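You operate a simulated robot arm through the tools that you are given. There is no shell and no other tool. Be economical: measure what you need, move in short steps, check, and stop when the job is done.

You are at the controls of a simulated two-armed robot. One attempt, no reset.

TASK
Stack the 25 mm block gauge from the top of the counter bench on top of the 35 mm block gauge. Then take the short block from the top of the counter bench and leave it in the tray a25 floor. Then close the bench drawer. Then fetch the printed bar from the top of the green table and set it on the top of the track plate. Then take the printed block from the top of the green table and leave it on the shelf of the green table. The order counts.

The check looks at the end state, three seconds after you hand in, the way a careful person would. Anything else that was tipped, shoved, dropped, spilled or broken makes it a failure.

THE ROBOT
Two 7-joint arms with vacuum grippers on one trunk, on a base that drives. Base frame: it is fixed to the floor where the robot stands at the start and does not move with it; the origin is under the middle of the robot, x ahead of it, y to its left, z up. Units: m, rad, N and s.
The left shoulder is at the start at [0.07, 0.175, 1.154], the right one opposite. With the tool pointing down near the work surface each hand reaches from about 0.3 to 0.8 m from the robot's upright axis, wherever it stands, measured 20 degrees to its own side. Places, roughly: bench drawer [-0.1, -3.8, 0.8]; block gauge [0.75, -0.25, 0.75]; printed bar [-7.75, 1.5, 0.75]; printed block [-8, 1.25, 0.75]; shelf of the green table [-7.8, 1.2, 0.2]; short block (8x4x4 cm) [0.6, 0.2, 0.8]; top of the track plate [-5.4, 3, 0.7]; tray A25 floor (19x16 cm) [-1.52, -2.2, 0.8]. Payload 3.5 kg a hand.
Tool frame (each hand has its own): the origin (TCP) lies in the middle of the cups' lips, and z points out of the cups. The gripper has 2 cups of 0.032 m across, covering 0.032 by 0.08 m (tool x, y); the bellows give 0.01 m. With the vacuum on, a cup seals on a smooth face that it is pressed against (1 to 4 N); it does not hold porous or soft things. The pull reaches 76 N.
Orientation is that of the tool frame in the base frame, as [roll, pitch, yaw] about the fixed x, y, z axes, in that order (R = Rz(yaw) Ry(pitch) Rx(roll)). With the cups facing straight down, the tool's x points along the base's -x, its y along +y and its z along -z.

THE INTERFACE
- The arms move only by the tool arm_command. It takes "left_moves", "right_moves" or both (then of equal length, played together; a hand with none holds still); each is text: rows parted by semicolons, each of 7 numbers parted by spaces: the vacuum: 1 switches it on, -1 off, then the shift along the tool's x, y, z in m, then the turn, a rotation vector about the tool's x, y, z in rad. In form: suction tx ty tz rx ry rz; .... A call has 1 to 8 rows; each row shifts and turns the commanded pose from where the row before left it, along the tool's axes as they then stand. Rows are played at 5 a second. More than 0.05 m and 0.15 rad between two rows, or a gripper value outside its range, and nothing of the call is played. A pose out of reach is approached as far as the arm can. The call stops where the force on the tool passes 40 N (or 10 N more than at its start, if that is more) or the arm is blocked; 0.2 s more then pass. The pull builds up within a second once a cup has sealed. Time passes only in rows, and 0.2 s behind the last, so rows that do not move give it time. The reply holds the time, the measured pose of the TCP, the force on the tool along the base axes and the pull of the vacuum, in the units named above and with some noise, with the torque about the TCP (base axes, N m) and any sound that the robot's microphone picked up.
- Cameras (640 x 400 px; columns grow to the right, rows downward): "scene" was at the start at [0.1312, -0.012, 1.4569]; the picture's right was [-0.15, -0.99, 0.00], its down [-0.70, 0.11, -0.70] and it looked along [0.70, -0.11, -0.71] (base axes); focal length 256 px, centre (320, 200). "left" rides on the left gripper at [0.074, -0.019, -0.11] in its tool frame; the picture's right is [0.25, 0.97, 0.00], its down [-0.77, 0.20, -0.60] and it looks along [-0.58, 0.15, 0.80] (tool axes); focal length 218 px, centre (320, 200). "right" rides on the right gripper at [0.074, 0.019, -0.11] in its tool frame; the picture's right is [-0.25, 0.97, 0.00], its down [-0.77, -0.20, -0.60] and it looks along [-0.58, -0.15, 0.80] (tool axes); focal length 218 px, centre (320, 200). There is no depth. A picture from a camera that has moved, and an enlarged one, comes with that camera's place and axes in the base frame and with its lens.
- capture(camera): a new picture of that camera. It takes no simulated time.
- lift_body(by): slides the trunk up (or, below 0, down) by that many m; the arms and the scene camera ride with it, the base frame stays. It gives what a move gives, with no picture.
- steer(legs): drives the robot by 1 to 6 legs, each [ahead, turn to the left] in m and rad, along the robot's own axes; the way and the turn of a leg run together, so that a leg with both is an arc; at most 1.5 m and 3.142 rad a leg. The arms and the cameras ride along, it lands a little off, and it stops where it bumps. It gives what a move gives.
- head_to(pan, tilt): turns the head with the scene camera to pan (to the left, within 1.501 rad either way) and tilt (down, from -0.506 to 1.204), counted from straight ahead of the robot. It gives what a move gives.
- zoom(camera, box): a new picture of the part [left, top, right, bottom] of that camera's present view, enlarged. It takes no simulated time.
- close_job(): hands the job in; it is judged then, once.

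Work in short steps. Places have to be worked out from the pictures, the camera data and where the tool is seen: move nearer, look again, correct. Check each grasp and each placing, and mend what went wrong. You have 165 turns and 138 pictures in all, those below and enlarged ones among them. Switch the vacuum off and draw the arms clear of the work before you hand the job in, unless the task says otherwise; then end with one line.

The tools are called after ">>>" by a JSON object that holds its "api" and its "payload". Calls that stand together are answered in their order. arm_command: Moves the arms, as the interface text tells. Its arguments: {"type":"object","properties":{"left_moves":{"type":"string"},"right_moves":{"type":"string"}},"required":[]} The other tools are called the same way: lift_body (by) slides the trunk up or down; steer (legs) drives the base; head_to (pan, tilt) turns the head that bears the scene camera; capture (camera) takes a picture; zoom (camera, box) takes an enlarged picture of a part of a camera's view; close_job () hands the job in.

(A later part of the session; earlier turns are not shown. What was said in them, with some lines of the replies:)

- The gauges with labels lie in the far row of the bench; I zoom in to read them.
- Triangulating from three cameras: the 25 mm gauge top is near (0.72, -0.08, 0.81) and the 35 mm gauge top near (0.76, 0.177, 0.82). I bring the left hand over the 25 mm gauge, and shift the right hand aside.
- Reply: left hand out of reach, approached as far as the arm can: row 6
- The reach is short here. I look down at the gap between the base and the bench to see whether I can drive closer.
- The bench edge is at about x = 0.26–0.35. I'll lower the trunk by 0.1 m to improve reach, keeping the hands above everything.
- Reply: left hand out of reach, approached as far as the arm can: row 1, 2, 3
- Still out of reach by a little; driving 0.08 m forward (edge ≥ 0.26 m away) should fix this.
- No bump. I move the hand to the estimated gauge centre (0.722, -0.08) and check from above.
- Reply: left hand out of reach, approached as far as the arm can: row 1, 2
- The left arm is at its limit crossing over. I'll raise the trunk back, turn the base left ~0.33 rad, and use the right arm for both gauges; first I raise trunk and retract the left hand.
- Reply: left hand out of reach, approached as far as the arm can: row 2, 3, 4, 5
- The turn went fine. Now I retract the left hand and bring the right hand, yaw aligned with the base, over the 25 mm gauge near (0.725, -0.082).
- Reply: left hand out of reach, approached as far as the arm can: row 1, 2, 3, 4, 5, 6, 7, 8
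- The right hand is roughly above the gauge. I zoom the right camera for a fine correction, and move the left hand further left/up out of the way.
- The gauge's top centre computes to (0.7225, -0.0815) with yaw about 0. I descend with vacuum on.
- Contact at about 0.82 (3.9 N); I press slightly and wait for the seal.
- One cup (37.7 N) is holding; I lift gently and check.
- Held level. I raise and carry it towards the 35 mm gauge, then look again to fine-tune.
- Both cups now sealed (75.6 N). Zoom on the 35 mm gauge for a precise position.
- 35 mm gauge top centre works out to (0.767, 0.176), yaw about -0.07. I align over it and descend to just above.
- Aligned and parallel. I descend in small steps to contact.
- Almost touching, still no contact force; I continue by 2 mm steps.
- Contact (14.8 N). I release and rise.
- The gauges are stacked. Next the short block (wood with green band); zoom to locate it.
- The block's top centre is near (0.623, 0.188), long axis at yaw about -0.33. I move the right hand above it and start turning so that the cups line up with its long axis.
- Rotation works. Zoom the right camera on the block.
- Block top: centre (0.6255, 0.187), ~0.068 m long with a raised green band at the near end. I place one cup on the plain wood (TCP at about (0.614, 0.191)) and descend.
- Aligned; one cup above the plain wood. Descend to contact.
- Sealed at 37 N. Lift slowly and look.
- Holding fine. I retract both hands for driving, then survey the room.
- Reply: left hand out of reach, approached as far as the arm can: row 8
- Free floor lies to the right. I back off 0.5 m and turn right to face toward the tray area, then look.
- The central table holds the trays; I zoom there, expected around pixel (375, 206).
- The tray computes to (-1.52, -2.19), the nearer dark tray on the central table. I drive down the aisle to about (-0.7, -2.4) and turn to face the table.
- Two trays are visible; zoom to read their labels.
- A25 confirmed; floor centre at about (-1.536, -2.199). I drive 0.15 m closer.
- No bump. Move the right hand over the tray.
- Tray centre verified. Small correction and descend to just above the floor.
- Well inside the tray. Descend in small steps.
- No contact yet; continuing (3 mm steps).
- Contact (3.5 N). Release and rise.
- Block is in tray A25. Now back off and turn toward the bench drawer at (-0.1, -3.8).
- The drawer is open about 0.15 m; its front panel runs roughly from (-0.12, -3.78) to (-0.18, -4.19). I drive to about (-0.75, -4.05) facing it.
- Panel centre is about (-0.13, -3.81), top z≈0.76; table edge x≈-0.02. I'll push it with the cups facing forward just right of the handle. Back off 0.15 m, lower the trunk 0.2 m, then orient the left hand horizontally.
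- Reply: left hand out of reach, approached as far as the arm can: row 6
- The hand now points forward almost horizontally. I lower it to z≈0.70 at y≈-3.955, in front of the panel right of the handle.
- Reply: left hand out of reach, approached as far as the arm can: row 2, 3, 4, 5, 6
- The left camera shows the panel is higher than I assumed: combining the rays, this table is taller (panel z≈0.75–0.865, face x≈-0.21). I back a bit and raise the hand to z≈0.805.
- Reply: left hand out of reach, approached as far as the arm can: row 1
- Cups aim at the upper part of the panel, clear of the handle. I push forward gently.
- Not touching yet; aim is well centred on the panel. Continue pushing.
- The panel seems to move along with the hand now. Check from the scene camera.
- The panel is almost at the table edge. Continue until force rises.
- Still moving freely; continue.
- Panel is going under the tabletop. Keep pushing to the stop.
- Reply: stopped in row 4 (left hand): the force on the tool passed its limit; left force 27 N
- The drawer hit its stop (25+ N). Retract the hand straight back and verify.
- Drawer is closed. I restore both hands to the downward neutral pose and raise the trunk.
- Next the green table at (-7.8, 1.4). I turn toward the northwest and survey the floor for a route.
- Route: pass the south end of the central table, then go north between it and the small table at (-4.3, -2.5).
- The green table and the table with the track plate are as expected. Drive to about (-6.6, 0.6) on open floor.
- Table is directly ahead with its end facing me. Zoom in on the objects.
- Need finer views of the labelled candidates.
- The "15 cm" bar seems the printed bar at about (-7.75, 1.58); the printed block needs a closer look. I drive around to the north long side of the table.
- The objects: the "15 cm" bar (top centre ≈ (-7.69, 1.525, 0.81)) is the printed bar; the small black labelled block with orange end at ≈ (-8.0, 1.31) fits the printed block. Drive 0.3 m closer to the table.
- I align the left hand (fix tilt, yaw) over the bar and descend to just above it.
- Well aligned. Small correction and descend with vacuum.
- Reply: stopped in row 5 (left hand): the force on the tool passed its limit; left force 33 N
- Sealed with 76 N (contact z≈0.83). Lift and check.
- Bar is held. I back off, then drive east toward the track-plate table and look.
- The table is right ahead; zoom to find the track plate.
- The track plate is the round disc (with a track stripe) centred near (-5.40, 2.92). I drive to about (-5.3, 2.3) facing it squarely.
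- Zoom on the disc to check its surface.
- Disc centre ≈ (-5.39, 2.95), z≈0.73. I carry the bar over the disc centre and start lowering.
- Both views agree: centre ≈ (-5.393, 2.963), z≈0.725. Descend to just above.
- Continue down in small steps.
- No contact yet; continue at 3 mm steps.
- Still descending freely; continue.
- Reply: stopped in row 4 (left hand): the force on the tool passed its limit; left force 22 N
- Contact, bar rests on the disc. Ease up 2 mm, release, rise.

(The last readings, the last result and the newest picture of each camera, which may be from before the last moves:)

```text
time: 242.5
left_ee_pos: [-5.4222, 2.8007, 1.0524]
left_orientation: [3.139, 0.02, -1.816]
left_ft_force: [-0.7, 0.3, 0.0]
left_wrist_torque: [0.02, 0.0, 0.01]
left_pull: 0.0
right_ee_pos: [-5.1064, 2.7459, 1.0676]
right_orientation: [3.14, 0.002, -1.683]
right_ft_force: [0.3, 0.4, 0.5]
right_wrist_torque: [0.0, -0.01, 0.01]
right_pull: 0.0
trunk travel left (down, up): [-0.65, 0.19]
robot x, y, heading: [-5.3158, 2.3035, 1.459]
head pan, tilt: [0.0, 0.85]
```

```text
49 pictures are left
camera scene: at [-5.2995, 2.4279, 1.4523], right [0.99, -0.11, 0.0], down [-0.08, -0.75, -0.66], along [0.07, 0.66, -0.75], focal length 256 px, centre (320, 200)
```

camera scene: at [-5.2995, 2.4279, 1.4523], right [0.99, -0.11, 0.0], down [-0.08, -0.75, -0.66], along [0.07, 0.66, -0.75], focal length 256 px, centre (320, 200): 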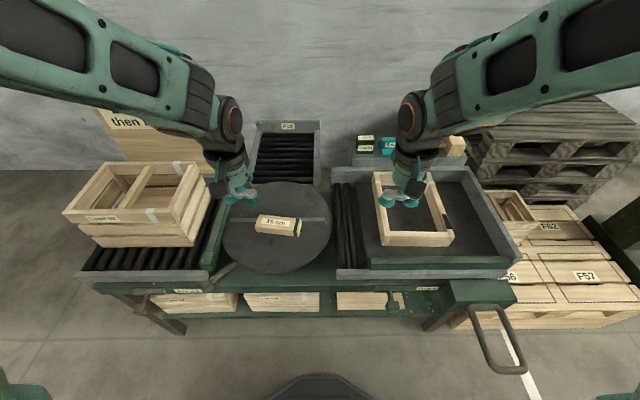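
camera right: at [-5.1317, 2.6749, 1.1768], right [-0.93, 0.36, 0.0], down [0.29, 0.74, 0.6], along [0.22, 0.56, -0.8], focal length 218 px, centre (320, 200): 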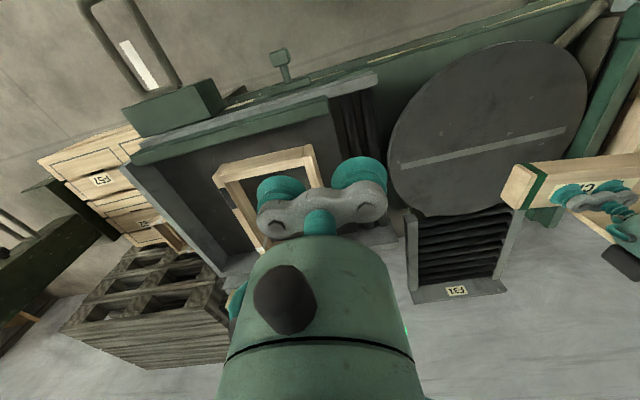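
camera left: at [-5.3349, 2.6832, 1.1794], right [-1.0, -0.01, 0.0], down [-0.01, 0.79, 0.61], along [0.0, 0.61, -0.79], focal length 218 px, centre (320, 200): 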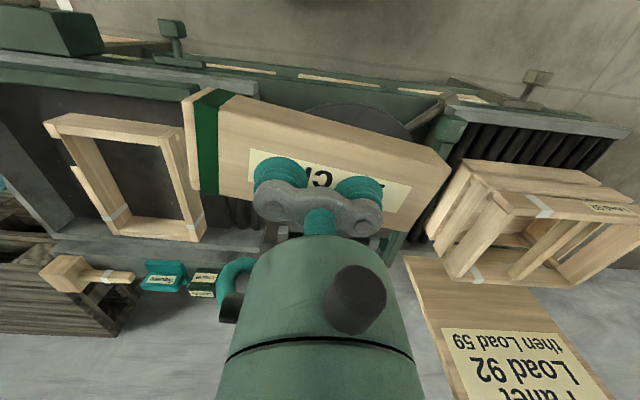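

The bar lies on the track plate. Now return to the green table for the printed block.

>>> {"api": "steer", "payload": {"legs": [[-0.2, 0], [0, 1.6], [1.265, 0], [1.265, 0], [0, 1.563]]}}

>>> {"api": "capture", "payload": {"camera": "scene"}}

```text
time: 263.9
left_ee_pos: [-7.7434, 1.7037, 1.0507]
left_orientation: [3.138, 0.018, 1.37]
left_ft_force: [0.3, -0.9, -0.2]
left_wrist_torque: [0.02, 0.0, 0.02]
left_pull: 0.0
right_ee_pos: [-8.0614, 1.7456, 1.0658]
right_orientation: [3.139, -0.001, 1.507]
right_ft_force: [-0.2, -0.3, -0.3]
right_wrist_torque: [0.0, -0.03, 0.01]
right_pull: 0.1
trunk travel left (down, up): [-0.65, 0.19]
robot x, y, heading: [-7.8754, 2.2004, -1.639]
head pan, tilt: [0.0, 0.85]
```

```text
48 pictures are left
camera scene: at [-7.8822, 2.0703, 1.4521], right [-1.0, 0.07, 0.0], down [0.05, 0.75, -0.66], along [-0.04, -0.66, -0.75], focal length 256 px, centre (320, 200)
```

scene: 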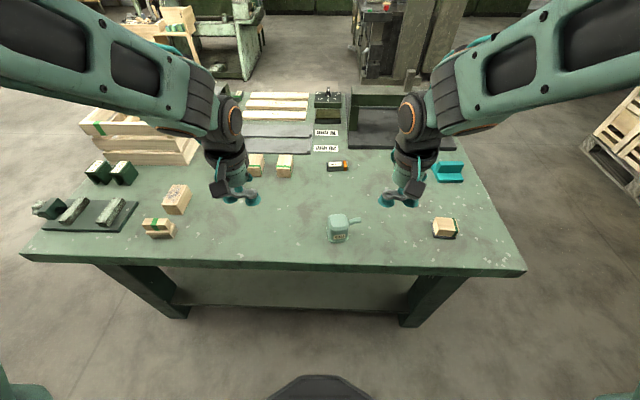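

Block at ≈ (-8.0, 1.35). Drive 0.2 m closer.

>>> {"api": "steer", "payload": {"legs": [[0.2, 0]]}}

>>> {"api": "zoom", "payload": {"camera": "scene", "box": [270, 140, 430, 240]}}

>>> {"api": "capture", "payload": {"camera": "right"}}

```text
time: 265.4
left_ee_pos: [-7.7599, 1.5056, 1.0507]
left_orientation: [3.137, 0.016, 1.367]
left_ft_force: [-1.4, 0.5, 0.1]
left_wrist_torque: [-0.02, -0.02, 0.01]
left_pull: 0.0
right_ee_pos: [-8.0779, 1.5468, 1.0664]
right_orientation: [3.14, -0.001, 1.503]
right_ft_force: [-0.3, 0.3, 0.7]
right_wrist_torque: [-0.01, -0.02, 0.0]
right_pull: 0.1
trunk travel left (down, up): [-0.65, 0.19]
robot x, y, heading: [-7.8872, 1.9982, -1.641]
head pan, tilt: [0.0, 0.85]
```

```text
4.00 times, centred on (350, 190) of scene
camera zoom: at [-7.8963, 1.8724, 1.4522], right [-1.0, 0.07, 0.0], down [0.05, 0.75, -0.66], along [-0.05, -0.66, -0.75], focal length 1023 px, centre (200, 240)
```

zoom: 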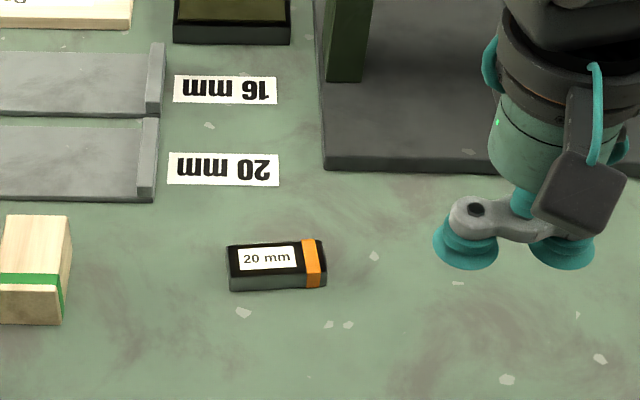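

```text
46 pictures are left
camera right: at [-8.0524, 1.6195, 1.1768], right [0.95, -0.32, 0.0], down [-0.25, -0.75, 0.6], along [-0.19, -0.57, -0.8], focal length 218 px, centre (320, 200)
```

right: 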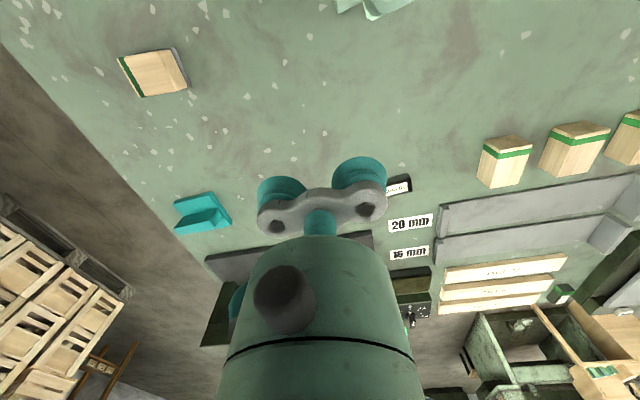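

"20 mm" printed block: top centre ≈ (-7.997, 1.339), nearly along x. Bring the right hand above.

>>> {"api": "arm_command", "payload": {"right_moves": "-1 0 0 0 0 0 -0.11;-1 -0.0422 0.0144 0 0 0 0;-1 -0.0422 0.0144 0 0 0 0;-1 -0.0422 0.0144 0 0 0 0;-1 -0.0422 0.0144 0 0 0 0;-1 -0.0422 0.0144 0 0 0 0;-1 0 0 0.05 0 0 0;-1 0 0 0.05 0 0 0"}}

>>> {"api": "arm_command", "payload": {"right_moves": "-1 0 0 0.04 0 0 0;-1 0 0 0 0 0 0"}}

>>> {"api": "zoom", "payload": {"camera": "right", "box": [240, 80, 400, 180]}}

>>> {"api": "zoom", "payload": {"camera": "scene", "box": [270, 140, 430, 240]}}

```text
time: 267.2
left_ee_pos: [-7.7589, 1.5045, 1.0499]
left_orientation: [3.137, 0.016, 1.366]
left_ft_force: [-0.1, -1.1, 0.7]
left_wrist_torque: [0.02, 0.03, 0.01]
left_pull: 0.2
right_ee_pos: [-7.9979, 1.3385, 0.966]
right_orientation: [3.139, -0.003, 1.611]
right_ft_force: [-0.3, 0.0, -0.8]
right_wrist_torque: [-0.01, 0.01, 0.05]
right_pull: 0.0
trunk travel left (down, up): [-0.65, 0.19]
robot x, y, heading: [-7.8897, 1.9973, -1.645]
head pan, tilt: [0.0, 0.85]
```

```text
time: 267.8
left_ee_pos: [-7.7588, 1.5046, 1.0515]
left_orientation: [3.137, 0.015, 1.366]
left_ft_force: [0.5, -0.2, -0.1]
left_wrist_torque: [0.0, 0.01, 0.03]
left_pull: 0.1
right_ee_pos: [-7.9973, 1.3401, 0.9271]
right_orientation: [3.14, 0.0, 1.614]
right_ft_force: [0.6, 0.2, -0.7]
right_wrist_torque: [0.0, -0.02, 0.0]
right_pull: 0.0
trunk travel left (down, up): [-0.65, 0.19]
robot x, y, heading: [-7.8883, 2.0059, -1.642]
head pan, tilt: [0.0, 0.85]
```

```text
4.00 times, centred on (320, 130) of right
camera zoom: at [-7.9807, 1.4146, 1.0372], right [0.98, -0.21, 0.0], down [-0.17, -0.78, 0.6], along [-0.13, -0.59, -0.8], focal length 873 px, centre (320, 480)
```

zoom: 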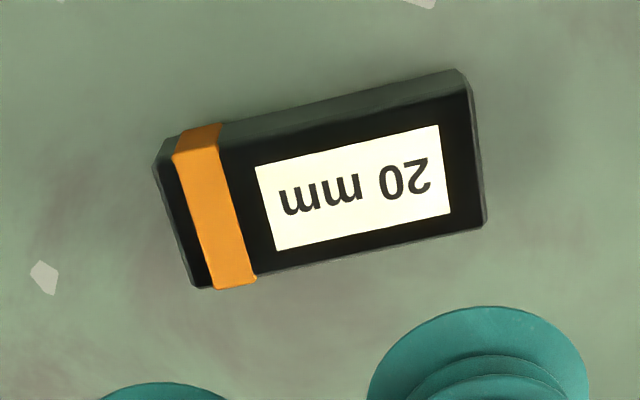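

```text
4.00 times, centred on (350, 190) of scene
camera zoom: at [-7.8961, 1.8723, 1.4521], right [-1.0, 0.07, 0.0], down [0.05, 0.75, -0.66], along [-0.05, -0.66, -0.75], focal length 1023 px, centre (200, 240)
```

zoom: 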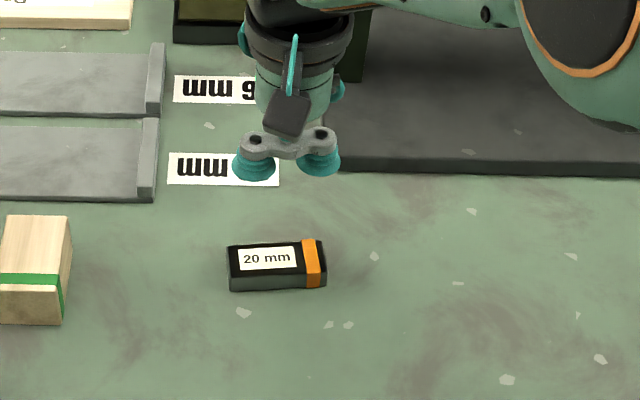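

Aligned. Descend with vacuum on.

>>> {"api": "arm_command", "payload": {"right_moves": "1 -0.001 0.002 0.04 0 0 0;1 0 0 0.04 0 0 0;1 0 0 0.016 0 0 0;1 0 0 0.006 0 0 0;1 0 0 0.004 0 0 0;1 0 0 0 0 0 0;1 0 0 0 0 0 0"}}

```text
time: 269.4
left_ee_pos: [-7.7592, 1.5051, 1.052]
left_orientation: [3.139, 0.019, 1.367]
left_ft_force: [0.6, 0.3, 0.0]
left_wrist_torque: [0.04, 0.01, 0.01]
left_pull: 0.0
right_ee_pos: [-7.9949, 1.3385, 0.8207]
right_orientation: [3.139, 0.0, 1.613]
right_ft_force: [-1.1, -0.2, -0.4]
right_wrist_torque: [0.01, 0.0, 0.1]
right_pull: 75.1
trunk travel left (down, up): [-0.65, 0.19]
robot x, y, heading: [-7.8897, 1.9981, -1.64]
head pan, tilt: [0.0, 0.85]
```

Sealed on both cups. Lift and retract over the table edge.

>>> {"api": "arm_command", "payload": {"right_moves": "1 0 0 -0.02 0 0 0;1 0 0 -0.04 0 0 0;1 0 0 -0.05 0 0 0;1 0 0 -0.05 0 0 0;1 0 0 -0.05 0 0 0;1 0.05 0 0 0 0 0;1 0.05 0 0 0 0 0;1 0.05 0 0 0 0 0"}}

>>> {"api": "arm_command", "payload": {"right_moves": "1 0.04 -0.01 0 0 0 0;1 0.04 -0.01 0 0 0 0;1 0 0 0 0 0 0"}}

>>> {"api": "steer", "payload": {"legs": [[-0.45, 0]]}}

>>> {"api": "capture", "payload": {"camera": "scene"}}

```text
time: 271.2
left_ee_pos: [-7.7577, 1.5063, 1.0524]
left_orientation: [3.137, 0.019, 1.368]
left_ft_force: [-0.2, 1.0, -0.3]
left_wrist_torque: [-0.03, 0.0, 0.02]
left_pull: 0.1
right_ee_pos: [-7.9987, 1.4945, 1.0299]
right_orientation: [3.139, 0.003, 1.611]
right_ft_force: [-0.2, 0.4, -1.0]
right_wrist_torque: [-0.03, 0.0, 0.04]
right_pull: 75.5
trunk travel left (down, up): [-0.65, 0.19]
robot x, y, heading: [-7.8864, 1.9967, -1.639]
head pan, tilt: [0.0, 0.85]
```

```text
time: 272.0
left_ee_pos: [-7.7591, 1.5041, 1.0505]
left_orientation: [3.141, 0.017, 1.368]
left_ft_force: [-0.6, 1.0, -0.6]
left_wrist_torque: [-0.01, -0.03, -0.01]
left_pull: 0.0
right_ee_pos: [-8.0242, 1.5698, 1.0267]
right_orientation: [3.14, -0.002, 1.612]
right_ft_force: [0.2, 0.3, -2.3]
right_wrist_torque: [0.03, 0.04, 0.02]
right_pull: 76.0
trunk travel left (down, up): [-0.65, 0.19]
robot x, y, heading: [-7.8911, 2.0019, -1.639]
head pan, tilt: [0.0, 0.85]
```

```text
time: 274.8
left_ee_pos: [-7.7303, 1.9566, 1.0506]
left_orientation: [3.138, 0.017, 1.356]
left_ft_force: [-0.3, -0.1, 0.8]
left_wrist_torque: [0.0, -0.01, 0.01]
left_pull: 0.0
right_ee_pos: [-7.9961, 2.0245, 1.0268]
right_orientation: [3.141, -0.001, 1.602]
right_ft_force: [-1.0, 0.5, -1.3]
right_wrist_torque: [0.0, 0.01, 0.05]
right_pull: 75.0
trunk travel left (down, up): [-0.65, 0.19]
robot x, y, heading: [-7.8567, 2.4524, -1.647]
head pan, tilt: [0.0, 0.85]
```

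```text
43 pictures are left
camera scene: at [-7.8633, 2.3243, 1.4521], right [-1.0, 0.08, 0.0], down [0.06, 0.75, -0.66], along [-0.05, -0.66, -0.75], focal length 256 px, centre (320, 200)
```

scene: 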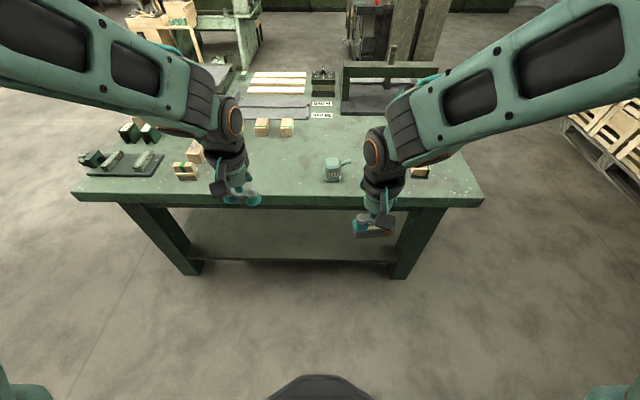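

The shelf front edge sits at y≈1.64. I lower the trunk (hands are clear in front of the table) and look under.

>>> {"api": "lift_body", "payload": {"by": -0.55}}

>>> {"api": "head_to", "payload": {"pan": 0.0, "tilt": 0.65}}

>>> {"api": "capture", "payload": {"camera": "scene"}}

>>> {"api": "capture", "payload": {"camera": "right"}}

```text
refused: -0.55 is not a number from -0.4 to 0.4
```

```text
time: 275.5
left_ee_pos: [-7.7297, 1.9561, 1.0506]
left_orientation: [3.137, 0.016, 1.356]
left_ft_force: [0.4, 0.4, 0.0]
left_wrist_torque: [0.0, -0.02, -0.01]
left_pull: 0.2
right_ee_pos: [-7.9951, 2.0252, 1.0284]
right_orientation: [3.141, 0.0, 1.6]
right_ft_force: [0.3, 0.3, -1.3]
right_wrist_torque: [-0.01, 0.0, 0.02]
right_pull: 75.4
trunk travel left (down, up): [-0.65, 0.19]
robot x, y, heading: [-7.8526, 2.4584, -1.651]
head pan, tilt: [0.0, 0.649]
```

```text
42 pictures are left
camera scene: at [-7.8639, 2.3165, 1.4687], right [-1.0, 0.08, 0.0], down [0.05, 0.6, -0.8], along [-0.07, -0.79, -0.6], focal length 256 px, centre (320, 200)
```

scene: 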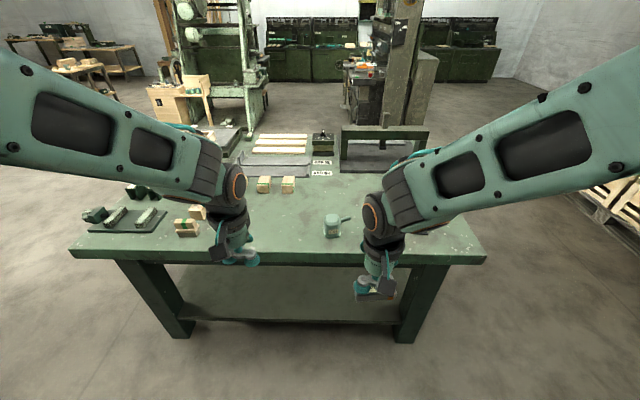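

```text
41 pictures are left
camera right: at [-7.9784, 2.0986, 1.1379], right [0.97, -0.22, 0.0], down [-0.18, -0.78, 0.6], along [-0.13, -0.59, -0.8], focal length 218 px, centre (320, 200)
```

right: 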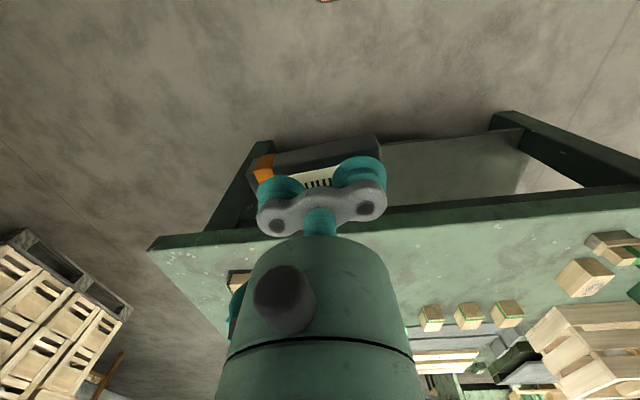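

Shelf is empty. Lower trunk in two steps.

>>> {"api": "lift_body", "payload": {"by": -0.3}}

>>> {"api": "lift_body", "payload": {"by": -0.25}}

>>> {"api": "capture", "payload": {"camera": "scene"}}

>>> {"api": "capture", "payload": {"camera": "right"}}

```text
time: 278.5
left_ee_pos: [-7.7301, 1.9568, 0.7508]
left_orientation: [3.138, 0.017, 1.356]
left_ft_force: [0.5, 0.2, 0.2]
left_wrist_torque: [-0.01, 0.0, 0.01]
left_pull: 0.0
right_ee_pos: [-7.9966, 2.0246, 0.727]
right_orientation: [3.139, 0.001, 1.599]
right_ft_force: [-0.2, 0.2, -1.9]
right_wrist_torque: [0.02, -0.02, -0.01]
right_pull: 75.6
trunk travel left (down, up): [-0.35, 0.49]
robot x, y, heading: [-7.854, 2.4537, -1.652]
head pan, tilt: [0.0, 0.649]
```

```text
time: 281.1
left_ee_pos: [-7.7292, 1.9567, 0.5008]
left_orientation: [3.138, 0.016, 1.356]
left_ft_force: [-0.2, -0.3, 0.2]
left_wrist_torque: [0.01, 0.02, 0.02]
left_pull: 0.1
right_ee_pos: [-7.9963, 2.0253, 0.4774]
right_orientation: [3.139, -0.001, 1.601]
right_ft_force: [0.5, 0.1, -1.9]
right_wrist_torque: [0.0, 0.01, 0.02]
right_pull: 75.6
trunk travel left (down, up): [-0.1, 0.74]
robot x, y, heading: [-7.8512, 2.452, -1.654]
head pan, tilt: [0.0, 0.649]
```

```text
40 pictures are left
camera scene: at [-7.864, 2.3162, 0.9188], right [-1.0, 0.08, 0.0], down [0.05, 0.6, -0.8], along [-0.07, -0.79, -0.6], focal length 256 px, centre (320, 200)
```

scene: 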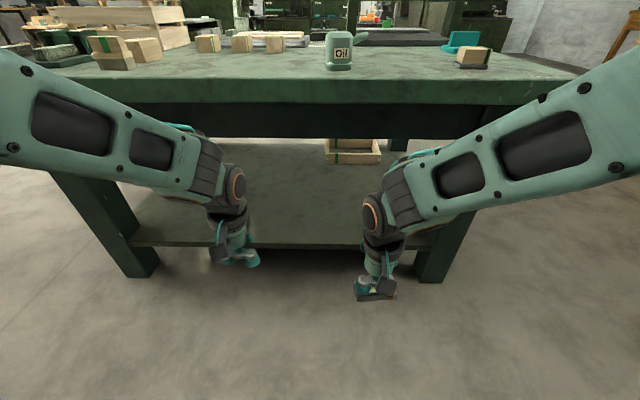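

```text
39 pictures are left
camera right: at [-7.9785, 2.0984, 0.5879], right [0.97, -0.22, 0.0], down [-0.18, -0.78, 0.6], along [-0.13, -0.59, -0.8], focal length 218 px, centre (320, 200)
```

right: 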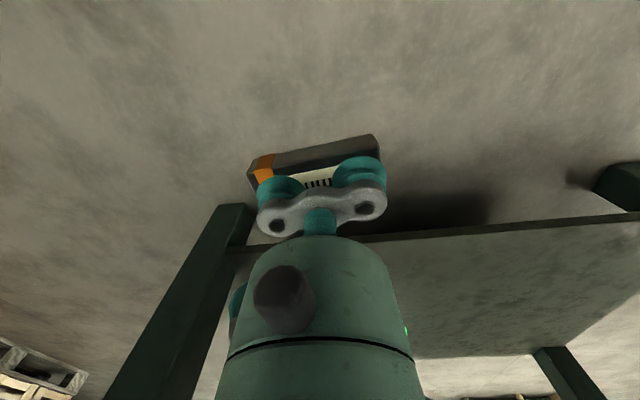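

Shelf top z≈0.20, front edge y≈1.65; apron bottom ≈0.66. I lower the trunk fully, retract the left hand, and bring the right hand down to shelf height in front of the table.

>>> {"api": "lift_body", "payload": {"by": -0.1}}

>>> {"api": "arm_command", "payload": {"left_moves": "-1 0.025 0.01 0 0 0 0;-1 0.025 0.01 0 0 0 0;-1 0.025 0.01 0 0 0 0;-1 0.025 0.01 0 0 0 0;-1 0.025 0.01 0 0 0 0;-1 0.025 0.01 0 0 0 0", "right_moves": "1 0 0 0.02 0 0 0;1 0 0 0.02 0 0 0;1 0 0 0.02 0 0 0;1 0 0 0.02 0 0 0;1 0 0 0.01 0 0 0;1 0 0 0 0 0 0"}}

>>> {"api": "capture", "payload": {"camera": "scene"}}

```text
time: 282.4
left_ee_pos: [-7.7301, 1.9568, 0.3999]
left_orientation: [3.137, 0.017, 1.356]
left_ft_force: [0.0, 0.0, 0.0]
left_wrist_torque: [0.01, -0.04, 0.02]
left_pull: 0.0
right_ee_pos: [-7.9954, 2.0249, 0.3776]
right_orientation: [3.14, 0.0, 1.6]
right_ft_force: [-0.2, -0.8, -2.3]
right_wrist_torque: [0.0, 0.02, 0.07]
right_pull: 75.5
trunk travel left (down, up): [0.0, 0.84]
robot x, y, heading: [-7.849, 2.4569, -1.66]
head pan, tilt: [0.0, 0.649]
```

```text
time: 283.8
left_ee_pos: [-7.637, 2.0887, 0.3995]
left_orientation: [3.137, 0.017, 1.356]
left_ft_force: [0.3, 0.2, -0.5]
left_wrist_torque: [0.02, -0.02, -0.02]
left_pull: 0.1
right_ee_pos: [-7.9971, 2.0248, 0.2877]
right_orientation: [3.141, 0.0, 1.6]
right_ft_force: [1.1, 0.3, -2.1]
right_wrist_torque: [-0.02, -0.03, 0.05]
right_pull: 75.4
trunk travel left (down, up): [0.0, 0.84]
robot x, y, heading: [-7.8545, 2.4555, -1.647]
head pan, tilt: [0.0, 0.649]
```

```text
38 pictures are left
camera scene: at [-7.864, 2.316, 0.8187], right [-1.0, 0.08, 0.0], down [0.05, 0.6, -0.8], along [-0.06, -0.79, -0.6], focal length 256 px, centre (320, 200)
```

scene: 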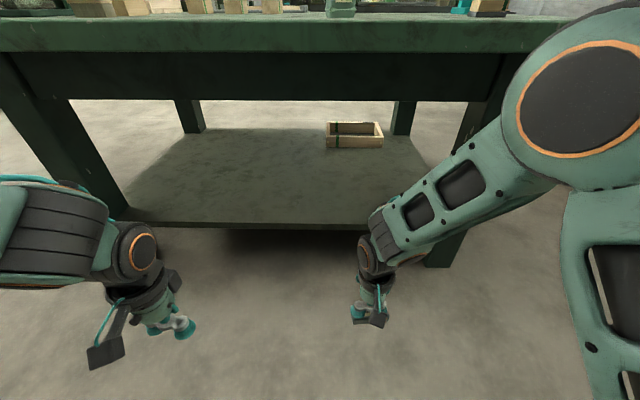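

The elbow is beside the table height, so instead of driving I extend the arm low under the apron first, then check.

>>> {"api": "arm_command", "payload": {"right_moves": "1 -0.04 0.006 0 0 0 0;1 -0.04 0.006 0 0 0 0;1 -0.04 0.006 0 0 0 0;1 -0.04 0.006 0 0 0 0;1 -0.03 0.006 0 0 0 0;1 0 0 0 0 0 0"}}

>>> {"api": "capture", "payload": {"camera": "scene"}}

```text
time: 285.2
left_ee_pos: [-7.6377, 2.0899, 0.4001]
left_orientation: [3.138, 0.017, 1.355]
left_ft_force: [-0.7, -0.1, 0.4]
left_wrist_torque: [-0.01, 0.0, -0.02]
left_pull: 0.1
right_ee_pos: [-7.9634, 1.8376, 0.2858]
right_orientation: [-3.141, 0.001, 1.601]
right_ft_force: [0.5, -0.1, -2.0]
right_wrist_torque: [0.01, 0.02, 0.01]
right_pull: 75.3
trunk travel left (down, up): [0.0, 0.84]
robot x, y, heading: [-7.8542, 2.4519, -1.648]
head pan, tilt: [0.0, 0.649]
```

```text
37 pictures are left
camera scene: at [-7.8639, 2.316, 0.8187], right [-1.0, 0.08, 0.0], down [0.05, 0.6, -0.8], along [-0.07, -0.79, -0.6], focal length 256 px, centre (320, 200)
```

scene: 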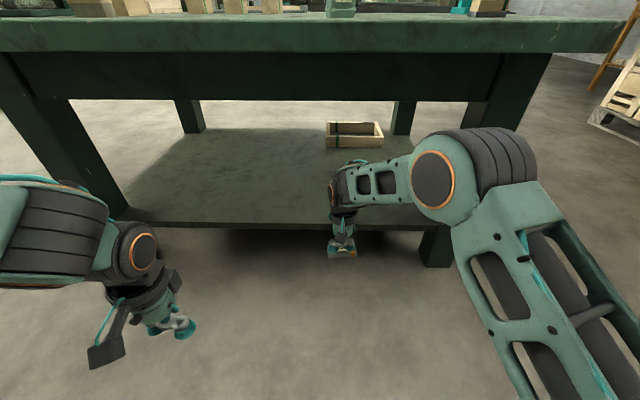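

Clearance looks workable. Extend a bit further and shift toward the middle of the shelf.

>>> {"api": "arm_command", "payload": {"right_moves": "1 0 0.03 -0.01 0 0 0;1 -0.037 0.03 0 0 0 0;1 -0.037 0.03 0 0 0 0;1 -0.037 0.01 0 0 0 0;1 0 0 0 0 0 0"}}

>>> {"api": "capture", "payload": {"camera": "scene"}}

>>> {"api": "capture", "payload": {"camera": "right"}}

```text
time: 286.4
left_ee_pos: [-7.6387, 2.09, 0.3994]
left_orientation: [3.139, 0.017, 1.355]
left_ft_force: [0.4, 0.6, -0.5]
left_wrist_torque: [-0.03, -0.02, -0.03]
left_pull: 0.1
right_ee_pos: [-7.8683, 1.7585, 0.297]
right_orientation: [-3.141, 0.0, 1.6]
right_ft_force: [0.0, 0.7, -1.7]
right_wrist_torque: [-0.04, 0.01, -0.01]
right_pull: 75.1
right hand out of reach, approached as far as the arm can: row 4
trunk travel left (down, up): [0.0, 0.84]
robot x, y, heading: [-7.8538, 2.4511, -1.653]
head pan, tilt: [0.0, 0.649]
```

```text
36 pictures are left
camera scene: at [-7.8639, 2.3163, 0.8187], right [-1.0, 0.08, 0.0], down [0.05, 0.6, -0.8], along [-0.06, -0.79, -0.6], focal length 256 px, centre (320, 200)
```

scene: 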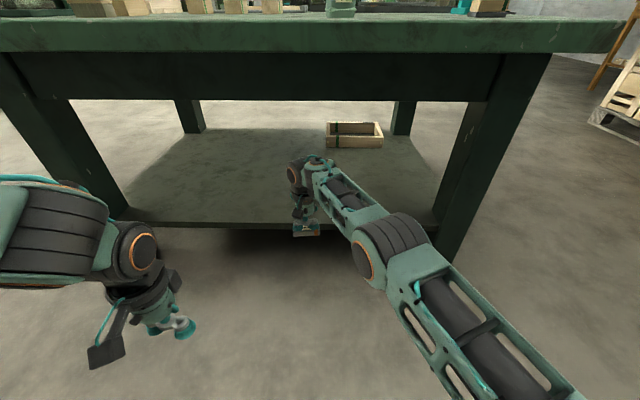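

```text
35 pictures are left
camera right: at [-7.8504, 1.8303, 0.4071], right [0.97, -0.22, 0.0], down [-0.18, -0.78, 0.6], along [-0.14, -0.59, -0.8], focal length 218 px, centre (320, 200)
```

right: 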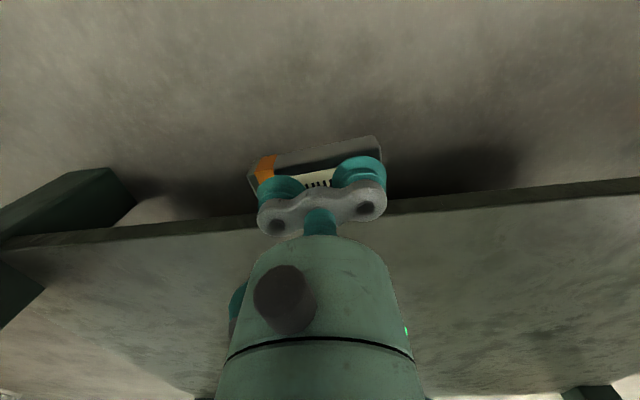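

Arm is low and nearly straight — clearance good. Drive forward 0.21 m to bring the block over the shelf.

>>> {"api": "steer", "payload": {"legs": [[0.21, 0]]}}

>>> {"api": "capture", "payload": {"camera": "scene"}}

>>> {"api": "capture", "payload": {"camera": "right"}}

```text
time: 288.1
left_ee_pos: [-7.6556, 1.8822, 0.3999]
left_orientation: [3.137, 0.017, 1.358]
left_ft_force: [0.1, 0.2, -0.3]
left_wrist_torque: [-0.01, 0.02, 0.0]
left_pull: 0.1
right_ee_pos: [-7.8849, 1.5497, 0.2968]
right_orientation: [3.141, -0.002, 1.601]
right_ft_force: [0.1, 0.1, -1.8]
right_wrist_torque: [-0.03, -0.03, 0.01]
right_pull: 75.0
trunk travel left (down, up): [0.0, 0.84]
robot x, y, heading: [-7.8705, 2.2441, -1.654]
head pan, tilt: [0.0, 0.649]
```

```text
34 pictures are left
camera scene: at [-7.8808, 2.1091, 0.8187], right [-1.0, 0.08, 0.0], down [0.05, 0.6, -0.8], along [-0.06, -0.79, -0.6], focal length 256 px, centre (320, 200)
```

scene: 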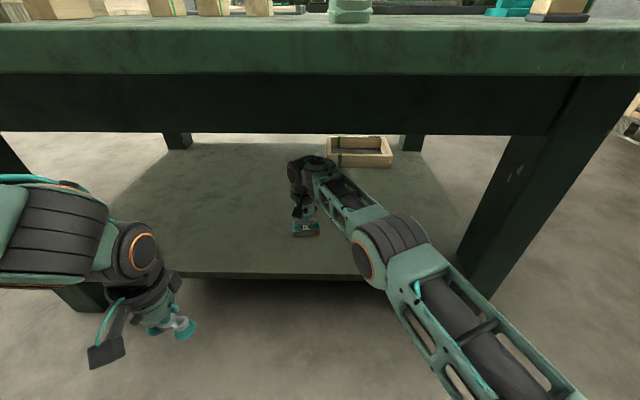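

```text
33 pictures are left
camera right: at [-7.8673, 1.623, 0.4072], right [0.97, -0.22, 0.0], down [-0.18, -0.78, 0.6], along [-0.13, -0.59, -0.8], focal length 218 px, centre (320, 200)
```

right: 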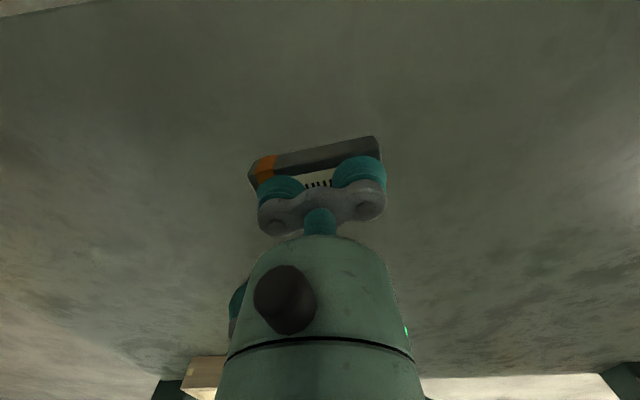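

Block is above the shelf, ~0.1 m in from its edge. Lower toward contact.

>>> {"api": "arm_command", "payload": {"right_moves": "1 0 0 0.02 0 0 0;1 0 0 0.02 0 0 0;1 0 0 0.015 0 0 0;1 0 0 0 0 0 0"}}

>>> {"api": "zoom", "payload": {"camera": "scene", "box": [240, 140, 400, 300]}}

```text
time: 289.1
left_ee_pos: [-7.6566, 1.8824, 0.3993]
left_orientation: [3.139, 0.017, 1.357]
left_ft_force: [-0.8, 0.1, -0.2]
left_wrist_torque: [0.0, 0.02, -0.03]
left_pull: 0.1
right_ee_pos: [-7.8841, 1.5502, 0.2419]
right_orientation: [3.14, 0.0, 1.601]
right_ft_force: [-0.1, 0.3, -1.1]
right_wrist_torque: [0.0, -0.01, -0.05]
right_pull: 75.1
trunk travel left (down, up): [0.0, 0.84]
robot x, y, heading: [-7.8687, 2.2453, -1.652]
head pan, tilt: [0.0, 0.649]
```

```text
2.50 times, centred on (320, 220) of scene
camera zoom: at [-7.8808, 2.109, 0.8187], right [-1.0, 0.08, 0.0], down [0.05, 0.6, -0.8], along [-0.06, -0.79, -0.6], focal length 640 px, centre (320, 150)
```

zoom: 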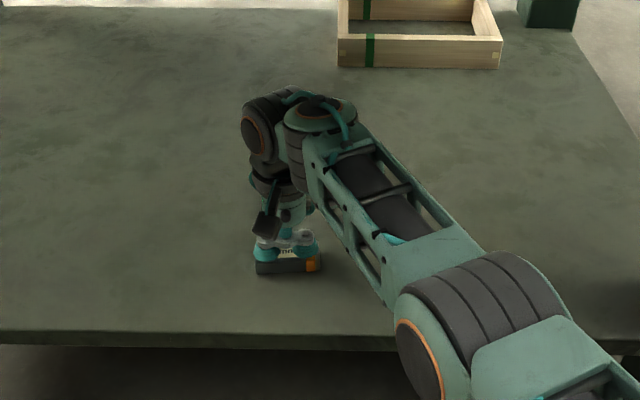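

Near the shelf; continue with small steps.

>>> {"api": "arm_command", "payload": {"right_moves": "1 0 0 0.005 0 0 0;1 0 0 0.004 0 0 0;1 0 0 0.003 0 0 0;1 0 0 0.003 0 0 0;1 0 0 0 0 0 0"}}

```text
time: 289.8
left_ee_pos: [-7.6549, 1.882, 0.4002]
left_orientation: [3.137, 0.02, 1.357]
left_ft_force: [0.5, 0.7, -0.1]
left_wrist_torque: [-0.03, 0.0, -0.01]
left_pull: 0.1
right_ee_pos: [-7.8844, 1.5484, 0.2396]
right_orientation: [3.139, 0.012, 1.602]
right_ft_force: [0.3, 2.0, 21.8]
right_wrist_torque: [0.37, 0.42, -0.02]
right_pull: 75.4
trunk travel left (down, up): [0.0, 0.84]
robot x, y, heading: [-7.8701, 2.2482, -1.652]
head pan, tilt: [0.0, 0.649]
stopped in row 3 (right hand): the force on the tool passed its limit (the readings are from after the stop); the commanded pose is now the measured one
```

Contact with the shelf. Ease slightly, release, rise a little.

>>> {"api": "arm_command", "payload": {"right_moves": "1 0 0 -0.001 0 0 0;-1 0 0 0 0 0 0;-1 0 0 0 0 0 0;-1 0 0 0 0 0 0;-1 0 0 -0.005 0 0 0;-1 0 0 -0.015 0 0 0;-1 0 0 -0.02 0 0 0;-1 0 0 -0.02 0 0 0"}}

>>> {"api": "zoom", "payload": {"camera": "scene", "box": [240, 140, 400, 300]}}

>>> {"api": "capture", "payload": {"camera": "right"}}

```text
time: 291.6
left_ee_pos: [-7.6553, 1.8822, 0.4]
left_orientation: [3.139, 0.016, 1.357]
left_ft_force: [-0.9, -0.5, -0.6]
left_wrist_torque: [0.0, 0.01, -0.01]
left_pull: 0.0
right_ee_pos: [-7.8842, 1.5515, 0.2946]
right_orientation: [3.138, 0.006, 1.6]
right_ft_force: [-0.3, -0.2, -0.5]
right_wrist_torque: [0.01, 0.02, 0.0]
right_pull: 0.0
trunk travel left (down, up): [0.0, 0.84]
robot x, y, heading: [-7.8724, 2.2469, -1.656]
head pan, tilt: [0.0, 0.649]
```

```text
2.50 times, centred on (320, 220) of scene
camera zoom: at [-7.8808, 2.109, 0.8187], right [-1.0, 0.08, 0.0], down [0.05, 0.6, -0.8], along [-0.06, -0.79, -0.6], focal length 640 px, centre (320, 150)
```

zoom: 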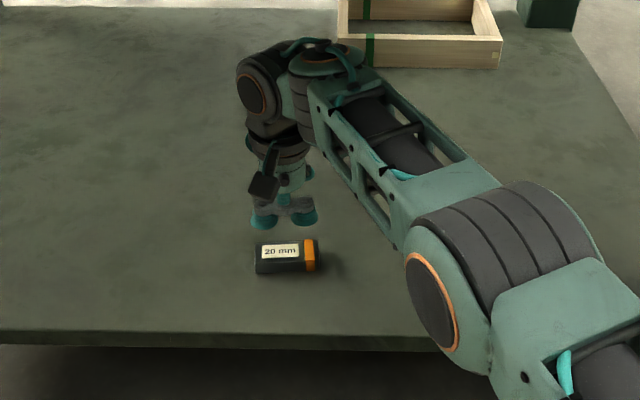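

```text
30 pictures are left
camera right: at [-7.8672, 1.6256, 0.4052], right [0.97, -0.22, 0.0], down [-0.18, -0.77, 0.61], along [-0.13, -0.59, -0.79], focal length 218 px, centre (320, 200)
```

right: 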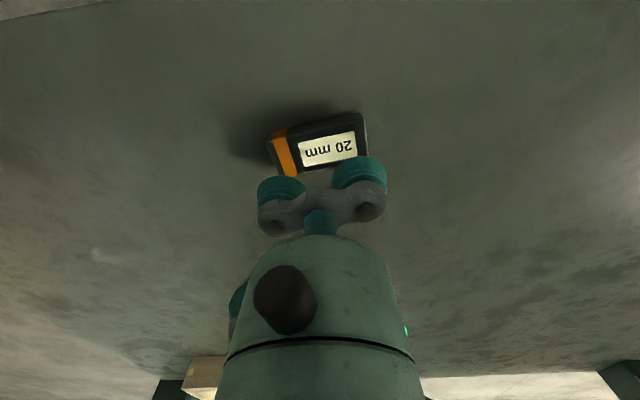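

The block rests on the shelf. Back the robot out so the arm leaves the table.

>>> {"api": "steer", "payload": {"legs": [[-0.4, 0]]}}

>>> {"api": "capture", "payload": {"camera": "scene"}}

```text
time: 294.1
left_ee_pos: [-7.6254, 2.2785, 0.3984]
left_orientation: [3.139, 0.017, 1.341]
left_ft_force: [-0.2, 0.5, 0.0]
left_wrist_torque: [-0.02, 0.01, -0.03]
left_pull: 0.1
right_ee_pos: [-7.8593, 1.952, 0.2962]
right_orientation: [3.138, 0.006, 1.586]
right_ft_force: [0.7, -0.3, 0.2]
right_wrist_torque: [-0.02, -0.01, -0.03]
right_pull: 0.0
trunk travel left (down, up): [0.0, 0.84]
robot x, y, heading: [-7.8371, 2.6477, -1.667]
head pan, tilt: [0.0, 0.649]
```

```text
29 pictures are left
camera scene: at [-7.8472, 2.5093, 0.8187], right [-1.0, 0.1, 0.0], down [0.06, 0.6, -0.8], along [-0.08, -0.79, -0.6], focal length 256 px, centre (320, 200)
```

scene: 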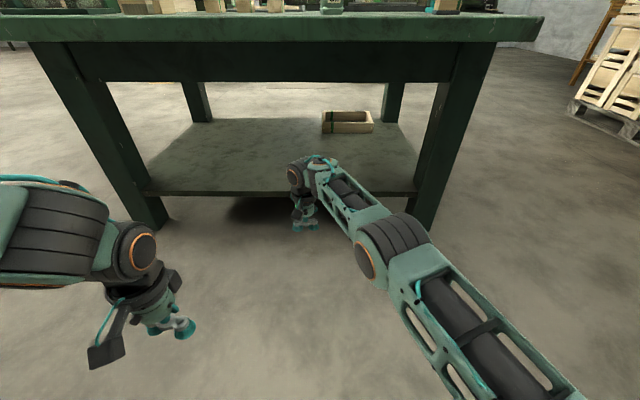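

The arm is clear of the table. I shift the right hand aside to confirm the block is on the shelf.

>>> {"api": "arm_command", "payload": {"right_moves": "-1 0.04 -0.02 0 0 0 0;-1 0.04 -0.03 0 0 0 0;-1 0.03 -0.03 0 0 0 0;-1 0 -0.03 0 0 0 0"}}

>>> {"api": "zoom", "payload": {"camera": "scene", "box": [200, 100, 440, 250]}}

```text
time: 295.1
left_ee_pos: [-7.6244, 2.2798, 0.3993]
left_orientation: [3.138, 0.017, 1.341]
left_ft_force: [0.0, -0.3, 0.0]
left_wrist_torque: [0.02, -0.01, 0.01]
left_pull: 0.1
right_ee_pos: [-7.956, 1.9901, 0.2959]
right_orientation: [3.139, 0.003, 1.586]
right_ft_force: [1.0, -0.3, 0.3]
right_wrist_torque: [-0.01, 0.02, 0.01]
right_pull: 0.0
right hand out of reach, approached as far as the arm can: row 2, 3
trunk travel left (down, up): [0.0, 0.84]
robot x, y, heading: [-7.8325, 2.6488, -1.668]
head pan, tilt: [0.0, 0.649]
```

```text
2.67 times, centred on (320, 175) of scene
camera zoom: at [-7.8472, 2.5094, 0.8187], right [-1.0, 0.1, 0.0], down [0.06, 0.6, -0.8], along [-0.08, -0.79, -0.6], focal length 682 px, centre (320, 267)
```

zoom: 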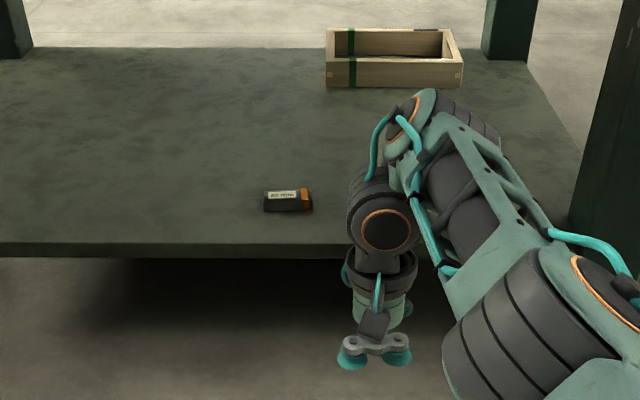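

The block is on the shelf, both vacuums are off and the arms are clear. Handing in.

>>> {"api": "close_job", "payload": {}}

```text
The job is handed in.
```

All five steps were done in the order given and the job is handed in: the 25 mm gauge is on the 35 mm gauge, the short block is in tray A25, the bench drawer is closed, the printed bar ("15 cm") is on the track plate, and the printed block (the one labelled "20 mm") is on the green table's shelf.
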